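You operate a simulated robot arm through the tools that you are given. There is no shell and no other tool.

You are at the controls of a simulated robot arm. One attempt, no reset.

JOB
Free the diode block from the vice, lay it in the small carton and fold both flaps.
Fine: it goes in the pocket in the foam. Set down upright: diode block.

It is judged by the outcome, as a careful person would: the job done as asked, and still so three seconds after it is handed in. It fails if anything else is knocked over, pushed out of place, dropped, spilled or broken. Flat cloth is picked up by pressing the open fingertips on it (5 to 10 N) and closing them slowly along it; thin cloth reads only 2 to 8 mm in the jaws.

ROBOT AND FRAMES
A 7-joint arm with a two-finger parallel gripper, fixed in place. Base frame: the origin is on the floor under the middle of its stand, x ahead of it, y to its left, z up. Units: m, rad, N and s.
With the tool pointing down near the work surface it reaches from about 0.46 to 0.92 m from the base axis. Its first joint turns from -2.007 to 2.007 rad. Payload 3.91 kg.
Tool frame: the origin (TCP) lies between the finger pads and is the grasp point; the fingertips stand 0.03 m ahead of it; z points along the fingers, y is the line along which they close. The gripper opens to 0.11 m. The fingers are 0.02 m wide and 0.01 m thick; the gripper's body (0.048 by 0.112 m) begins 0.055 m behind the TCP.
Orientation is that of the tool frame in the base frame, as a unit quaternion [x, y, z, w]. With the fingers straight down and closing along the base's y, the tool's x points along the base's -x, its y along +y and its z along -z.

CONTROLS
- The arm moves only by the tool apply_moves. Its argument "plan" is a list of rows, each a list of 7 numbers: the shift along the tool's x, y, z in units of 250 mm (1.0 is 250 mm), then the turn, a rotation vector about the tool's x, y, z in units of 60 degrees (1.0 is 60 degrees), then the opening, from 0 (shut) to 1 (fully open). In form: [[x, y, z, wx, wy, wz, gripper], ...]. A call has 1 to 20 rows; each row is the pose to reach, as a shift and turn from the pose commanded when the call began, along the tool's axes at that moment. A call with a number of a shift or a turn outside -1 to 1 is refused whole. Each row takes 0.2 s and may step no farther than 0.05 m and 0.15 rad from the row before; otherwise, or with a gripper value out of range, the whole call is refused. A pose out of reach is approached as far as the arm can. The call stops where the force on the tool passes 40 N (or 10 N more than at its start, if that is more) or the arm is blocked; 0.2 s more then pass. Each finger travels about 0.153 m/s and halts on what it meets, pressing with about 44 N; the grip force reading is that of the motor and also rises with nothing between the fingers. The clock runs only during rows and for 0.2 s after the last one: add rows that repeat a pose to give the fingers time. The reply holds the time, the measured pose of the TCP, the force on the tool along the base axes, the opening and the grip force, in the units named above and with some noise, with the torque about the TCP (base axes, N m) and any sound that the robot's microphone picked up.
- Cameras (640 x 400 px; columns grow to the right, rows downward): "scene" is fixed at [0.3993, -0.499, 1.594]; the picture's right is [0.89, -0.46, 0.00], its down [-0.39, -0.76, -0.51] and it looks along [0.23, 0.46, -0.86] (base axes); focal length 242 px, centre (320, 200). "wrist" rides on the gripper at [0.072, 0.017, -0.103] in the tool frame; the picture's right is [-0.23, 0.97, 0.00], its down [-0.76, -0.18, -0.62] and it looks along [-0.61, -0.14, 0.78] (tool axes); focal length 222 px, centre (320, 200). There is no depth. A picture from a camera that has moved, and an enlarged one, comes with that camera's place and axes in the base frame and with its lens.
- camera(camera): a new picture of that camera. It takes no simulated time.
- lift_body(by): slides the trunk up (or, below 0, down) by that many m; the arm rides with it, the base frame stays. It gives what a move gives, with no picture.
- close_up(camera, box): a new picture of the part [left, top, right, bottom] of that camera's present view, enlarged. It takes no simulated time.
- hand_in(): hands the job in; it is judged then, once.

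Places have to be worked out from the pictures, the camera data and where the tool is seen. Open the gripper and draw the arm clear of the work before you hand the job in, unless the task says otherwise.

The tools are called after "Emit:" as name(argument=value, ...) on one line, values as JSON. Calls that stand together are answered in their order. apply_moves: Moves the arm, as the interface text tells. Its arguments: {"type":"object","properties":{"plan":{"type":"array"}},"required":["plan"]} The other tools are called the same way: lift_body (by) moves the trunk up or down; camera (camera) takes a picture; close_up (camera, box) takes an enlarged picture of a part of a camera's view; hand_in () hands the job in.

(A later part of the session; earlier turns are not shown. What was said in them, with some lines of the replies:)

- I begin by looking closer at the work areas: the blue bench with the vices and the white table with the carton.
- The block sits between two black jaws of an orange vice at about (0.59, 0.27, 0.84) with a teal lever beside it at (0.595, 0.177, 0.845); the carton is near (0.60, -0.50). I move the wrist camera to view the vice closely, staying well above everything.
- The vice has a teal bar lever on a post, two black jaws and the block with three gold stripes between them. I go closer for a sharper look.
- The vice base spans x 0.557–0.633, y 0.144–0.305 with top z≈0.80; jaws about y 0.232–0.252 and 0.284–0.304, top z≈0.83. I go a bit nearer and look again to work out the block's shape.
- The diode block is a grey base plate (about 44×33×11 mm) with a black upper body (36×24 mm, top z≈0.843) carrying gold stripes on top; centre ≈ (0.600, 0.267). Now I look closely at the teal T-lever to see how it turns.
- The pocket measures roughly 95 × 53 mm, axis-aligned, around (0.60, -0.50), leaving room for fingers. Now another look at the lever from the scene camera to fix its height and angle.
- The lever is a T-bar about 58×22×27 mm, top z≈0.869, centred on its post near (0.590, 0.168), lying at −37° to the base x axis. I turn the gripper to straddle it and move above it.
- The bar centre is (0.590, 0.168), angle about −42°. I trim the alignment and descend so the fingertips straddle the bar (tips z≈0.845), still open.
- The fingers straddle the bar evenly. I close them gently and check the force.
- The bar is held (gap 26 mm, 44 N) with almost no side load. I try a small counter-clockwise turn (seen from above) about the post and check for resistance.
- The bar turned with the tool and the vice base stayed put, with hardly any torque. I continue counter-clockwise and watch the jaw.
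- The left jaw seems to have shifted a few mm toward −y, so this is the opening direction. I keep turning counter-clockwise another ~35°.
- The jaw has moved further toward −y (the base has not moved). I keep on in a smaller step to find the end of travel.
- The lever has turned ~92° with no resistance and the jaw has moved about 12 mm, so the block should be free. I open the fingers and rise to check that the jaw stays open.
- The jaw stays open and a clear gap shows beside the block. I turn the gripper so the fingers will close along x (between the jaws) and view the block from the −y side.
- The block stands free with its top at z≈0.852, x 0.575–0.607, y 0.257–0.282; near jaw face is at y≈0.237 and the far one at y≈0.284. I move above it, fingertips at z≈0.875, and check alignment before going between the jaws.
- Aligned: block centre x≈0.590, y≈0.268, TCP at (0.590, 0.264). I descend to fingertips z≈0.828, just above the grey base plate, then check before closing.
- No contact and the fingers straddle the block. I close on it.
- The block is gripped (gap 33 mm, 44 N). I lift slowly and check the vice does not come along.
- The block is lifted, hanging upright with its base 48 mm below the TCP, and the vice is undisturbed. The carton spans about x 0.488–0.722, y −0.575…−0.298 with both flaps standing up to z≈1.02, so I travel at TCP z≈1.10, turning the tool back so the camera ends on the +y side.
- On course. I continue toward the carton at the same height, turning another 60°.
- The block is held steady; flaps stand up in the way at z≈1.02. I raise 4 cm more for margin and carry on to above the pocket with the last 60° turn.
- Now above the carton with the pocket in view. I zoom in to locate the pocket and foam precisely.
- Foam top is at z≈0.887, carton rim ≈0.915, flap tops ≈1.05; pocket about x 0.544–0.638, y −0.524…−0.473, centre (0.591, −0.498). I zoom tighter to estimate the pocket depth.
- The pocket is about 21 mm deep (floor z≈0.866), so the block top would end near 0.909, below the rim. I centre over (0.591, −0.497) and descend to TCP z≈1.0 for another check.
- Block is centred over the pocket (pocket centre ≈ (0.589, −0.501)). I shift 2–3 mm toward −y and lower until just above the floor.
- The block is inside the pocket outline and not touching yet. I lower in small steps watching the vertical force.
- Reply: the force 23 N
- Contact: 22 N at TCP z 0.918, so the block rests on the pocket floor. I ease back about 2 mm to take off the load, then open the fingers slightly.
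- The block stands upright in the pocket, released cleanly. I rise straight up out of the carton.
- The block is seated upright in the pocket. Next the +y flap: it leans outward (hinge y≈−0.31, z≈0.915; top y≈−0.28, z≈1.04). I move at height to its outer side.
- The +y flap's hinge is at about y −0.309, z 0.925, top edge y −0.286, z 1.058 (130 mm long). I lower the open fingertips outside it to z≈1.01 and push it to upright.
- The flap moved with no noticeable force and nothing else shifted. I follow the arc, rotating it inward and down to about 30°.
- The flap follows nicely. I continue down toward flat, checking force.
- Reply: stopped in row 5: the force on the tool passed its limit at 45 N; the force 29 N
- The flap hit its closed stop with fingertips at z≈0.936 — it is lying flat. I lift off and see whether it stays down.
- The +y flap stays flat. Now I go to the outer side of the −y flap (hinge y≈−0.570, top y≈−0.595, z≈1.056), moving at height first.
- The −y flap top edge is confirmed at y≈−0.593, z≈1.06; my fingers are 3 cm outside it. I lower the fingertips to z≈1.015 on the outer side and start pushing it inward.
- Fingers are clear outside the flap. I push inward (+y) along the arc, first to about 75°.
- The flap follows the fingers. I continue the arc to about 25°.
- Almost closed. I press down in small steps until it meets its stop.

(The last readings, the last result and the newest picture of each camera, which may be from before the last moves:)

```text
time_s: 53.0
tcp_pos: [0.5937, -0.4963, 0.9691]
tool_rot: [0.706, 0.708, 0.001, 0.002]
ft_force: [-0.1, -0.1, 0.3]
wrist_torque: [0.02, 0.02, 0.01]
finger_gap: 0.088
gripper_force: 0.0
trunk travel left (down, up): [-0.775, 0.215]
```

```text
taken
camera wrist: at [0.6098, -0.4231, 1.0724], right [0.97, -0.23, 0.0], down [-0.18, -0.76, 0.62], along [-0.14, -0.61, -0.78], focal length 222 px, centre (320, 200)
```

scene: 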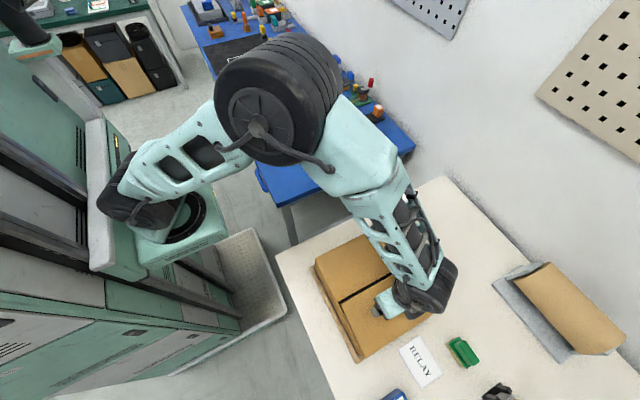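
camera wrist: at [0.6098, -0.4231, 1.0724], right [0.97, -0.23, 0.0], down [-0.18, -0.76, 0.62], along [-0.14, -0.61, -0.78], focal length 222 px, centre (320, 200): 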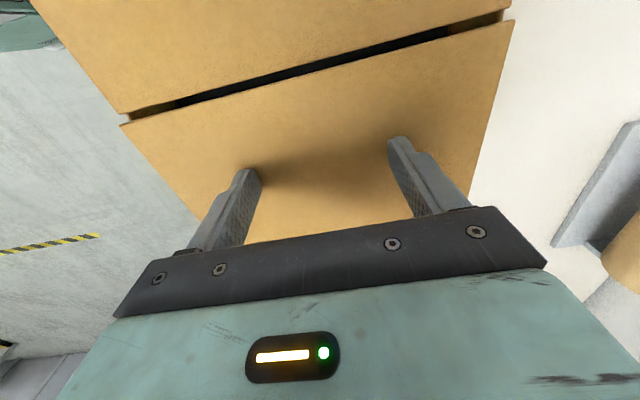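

Emit:
apply_moves(plan=[[0, 0, 0.006, 0, 0, 0, 0.8], [0, 0, 0.012, 0, 0, 0, 0.8]])

Emit:
close_up(camera="wrist", box=[100, 0, 540, 260])

```text
time_s: 53.6
tcp_pos: [0.592, -0.4964, 0.9676]
tool_rot: [0.707, 0.707, 0.001, 0.001]
ft_force: [0.6, -0.7, 0.4]
wrist_torque: [0.0, 0.02, 0.02]
finger_gap: 0.088
gripper_force: 0.1
trunk travel left (down, up): [-0.775, 0.215]
```

```text
1.45 times, centred on (320, 130) of wrist
camera zoom: at [0.6098, -0.4234, 1.0697], right [0.97, -0.23, 0.0], down [-0.18, -0.76, 0.62], along [-0.14, -0.61, -0.78], focal length 323 px, centre (320, 302)
```

zoom: 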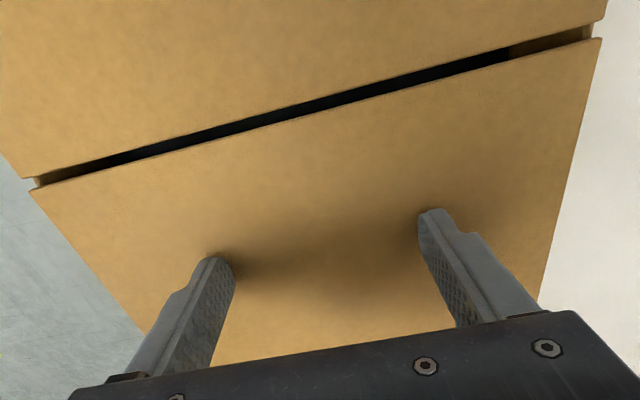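

Still no contact force; a narrow gap between the flap edges shows. I press further in small steps.

Emit:
apply_moves(plan=[[0, 0, 0.006, 0, 0, 0, 0.8], [0, 0, 0.012, 0, 0, 0, 0.8]])

```text
time_s: 54.2
tcp_pos: [0.5933, -0.4964, 0.9654]
tool_rot: [0.707, 0.707, 0.001, 0.002]
ft_force: [0.5, 0.8, 11.5]
wrist_torque: [-0.02, 0.6, -0.1]
finger_gap: 0.0879
gripper_force: 0.3
trunk travel left (down, up): [-0.775, 0.215]
```

Contact (11.5 N) at the same height as the other flap's stop (TCP 0.965). One more millimetre to be sure, then I lift off.

Emit:
apply_moves(plan=[[0, 0, 0.004, 0, 0, 0, 0.8], [0, 0, 0.004, 0, 0, 0, 0.8]])

Emit:
apply_moves(plan=[[0, 0, -0.03, 0, 0, 0, 0.8], [0, 0, -0.1, 0, 0, 0, 0.8], [0, 0, -0.25, 0, 0, 0, 0.8], [0, 0, -0.45, 0, 0, 0, 0.8], [0, 0, -0.65, 0, 0, 0, 0.8], [0, 0, -0.85, 0, 0, 0, 0.8], [0, 0, -0.85, 0, 0, 0, 0.8]])

Emit:
camera(camera="wrist")

Emit:
camera(camera="scene")

```text
time_s: 54.8
tcp_pos: [0.5933, -0.4953, 0.9643]
tool_rot: [0.707, 0.707, 0.0, 0.004]
ft_force: [0.0, 1.7, 24.9]
wrist_torque: [-0.16, 1.24, -0.13]
finger_gap: 0.0879
gripper_force: 0.1
trunk travel left (down, up): [-0.775, 0.215]
```

```text
time_s: 56.4
tcp_pos: [0.5917, -0.4958, 1.1765]
tool_rot: [0.707, 0.708, 0.001, 0.001]
ft_force: [0.6, 0.2, 0.0]
wrist_torque: [-0.01, 0.03, 0.0]
finger_gap: 0.0879
gripper_force: 0.0
trunk travel left (down, up): [-0.775, 0.215]
```

```text
taken
camera wrist: at [0.6091, -0.4224, 1.2796], right [0.97, -0.23, 0.0], down [-0.18, -0.76, 0.62], along [-0.14, -0.61, -0.78], focal length 222 px, centre (320, 200)
```

wrist: 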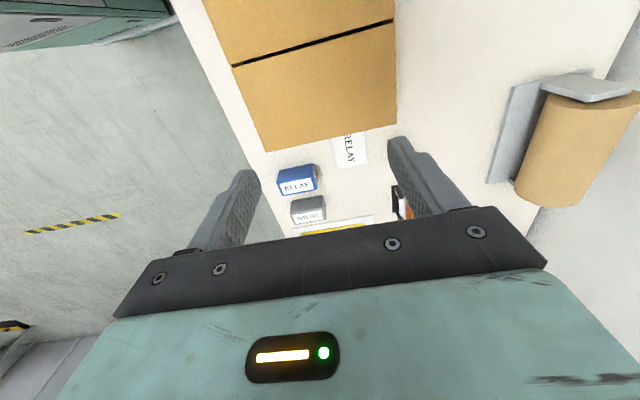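

```text
taken
```

scene: 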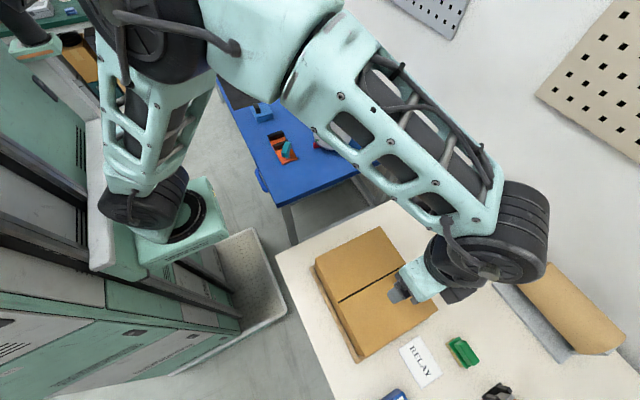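

Both flaps lie flat and stay closed, and nothing else moved. I draw the arm clear toward its starting area at height, with the gripper open.

Emit:
apply_moves(plan=[[0.1, 0, -0.1, 0, 0, 0, 0.8], [0.28, 0, -0.12, 0, 0, 0, 0.8], [0.46, 0, -0.12, 0, 0, 0, 0.8], [0.64, 0, -0.12, 0, 0, 0, 0.8], [0.82, 0, -0.12, 0, 0, 0, 0.9], [1.0, 0, -0.12, 0, 0, 0, 1], [1.0, 0, -0.12, 0, 0, 0, 1]])

Emit:
apply_moves(plan=[[0.18, 0, 0, 0, 0, 0, 1], [0.36, 0, 0, 0, 0, 0, 1], [0.54, 0, 0, 0, 0, 0, 1], [0.72, 0, 0, 0, 0, 0, 1], [0.8, 0, 0, 0, 0, 0, 1], [0.8, 0, 0, 0, 0, 0, 1]])

Emit:
camera(camera="scene")

Emit:
close_up(camera="scene", box=[270, 200, 480, 400])

Emit:
close_up(camera="scene", box=[230, 60, 420, 200])

```text
time_s: 58.0
tcp_pos: [0.5928, -0.2458, 1.2058]
tool_rot: [0.707, 0.708, 0.001, 0.002]
ft_force: [-1.0, 0.2, -0.1]
wrist_torque: [0.0, 0.04, 0.02]
finger_gap: 0.1098
gripper_force: 0.1
trunk travel left (down, up): [-0.775, 0.215]
```

```text
time_s: 59.4
tcp_pos: [0.5917, -0.0447, 1.2049]
tool_rot: [0.707, 0.707, 0.002, 0.001]
ft_force: [0.4, -0.2, -0.5]
wrist_torque: [0.01, -0.02, 0.01]
finger_gap: 0.11
gripper_force: 0.0
trunk travel left (down, up): [-0.775, 0.215]
```

```text
taken
```

scene: 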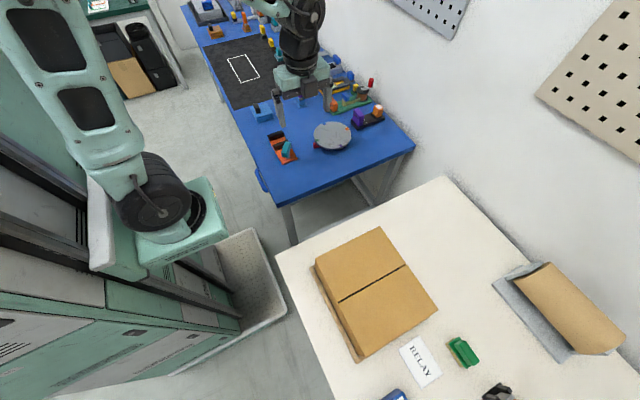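

```text
2.00 times, centred on (375, 300) of scene
camera zoom: at [0.3993, -0.499, 1.594], right [0.89, -0.46, 0.0], down [-0.39, -0.76, -0.51], along [0.23, 0.46, -0.86], focal length 484 px, centre (210, 0)
```

zoom: 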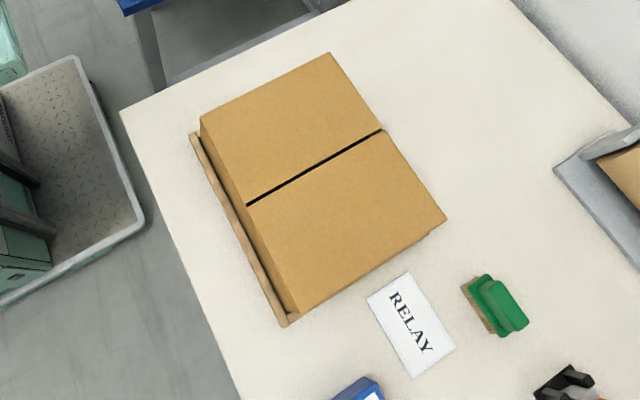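

```text
2.86 times, centred on (325, 130) of scene
camera zoom: at [0.3993, -0.499, 1.594], right [0.89, -0.46, 0.0], down [-0.39, -0.76, -0.51], along [0.23, 0.46, -0.86], focal length 691 px, centre (306, 400)
```

zoom: 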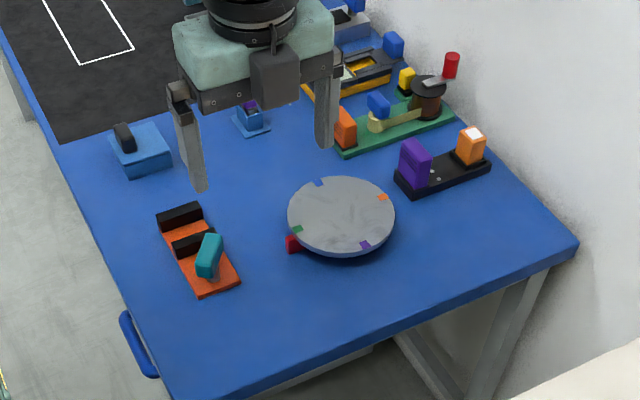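

The carton is closed with both flaps flat, the block is inside in the foam pocket, the vice and all other items are in place, and the arm is clear with the gripper open. I hand the job in.

Emit:
hand_in()

```text
The job is handed in.
```

I turned the vice lever to free the diode block, set it upright in the foam pocket, and folded both carton flaps flat. The job is handed in; no verdict has come back.

- **Block:** it rests on the pocket floor, contact confirmed by force. Pictures taken before closing showed it standing with the gold stripes up.
- **Flaps:** both were pressed down to their closed stops and stayed down after the arm lifted off. A thin gap shows where the two edges meet in the middle.
- **Surroundings:** in the last pictures the vice and the other items on the bench and table look undisturbed. The vice lever is about 92° from where it started, with the jaw left open.
- **Arm:** it is clear of the work with the gripper open.
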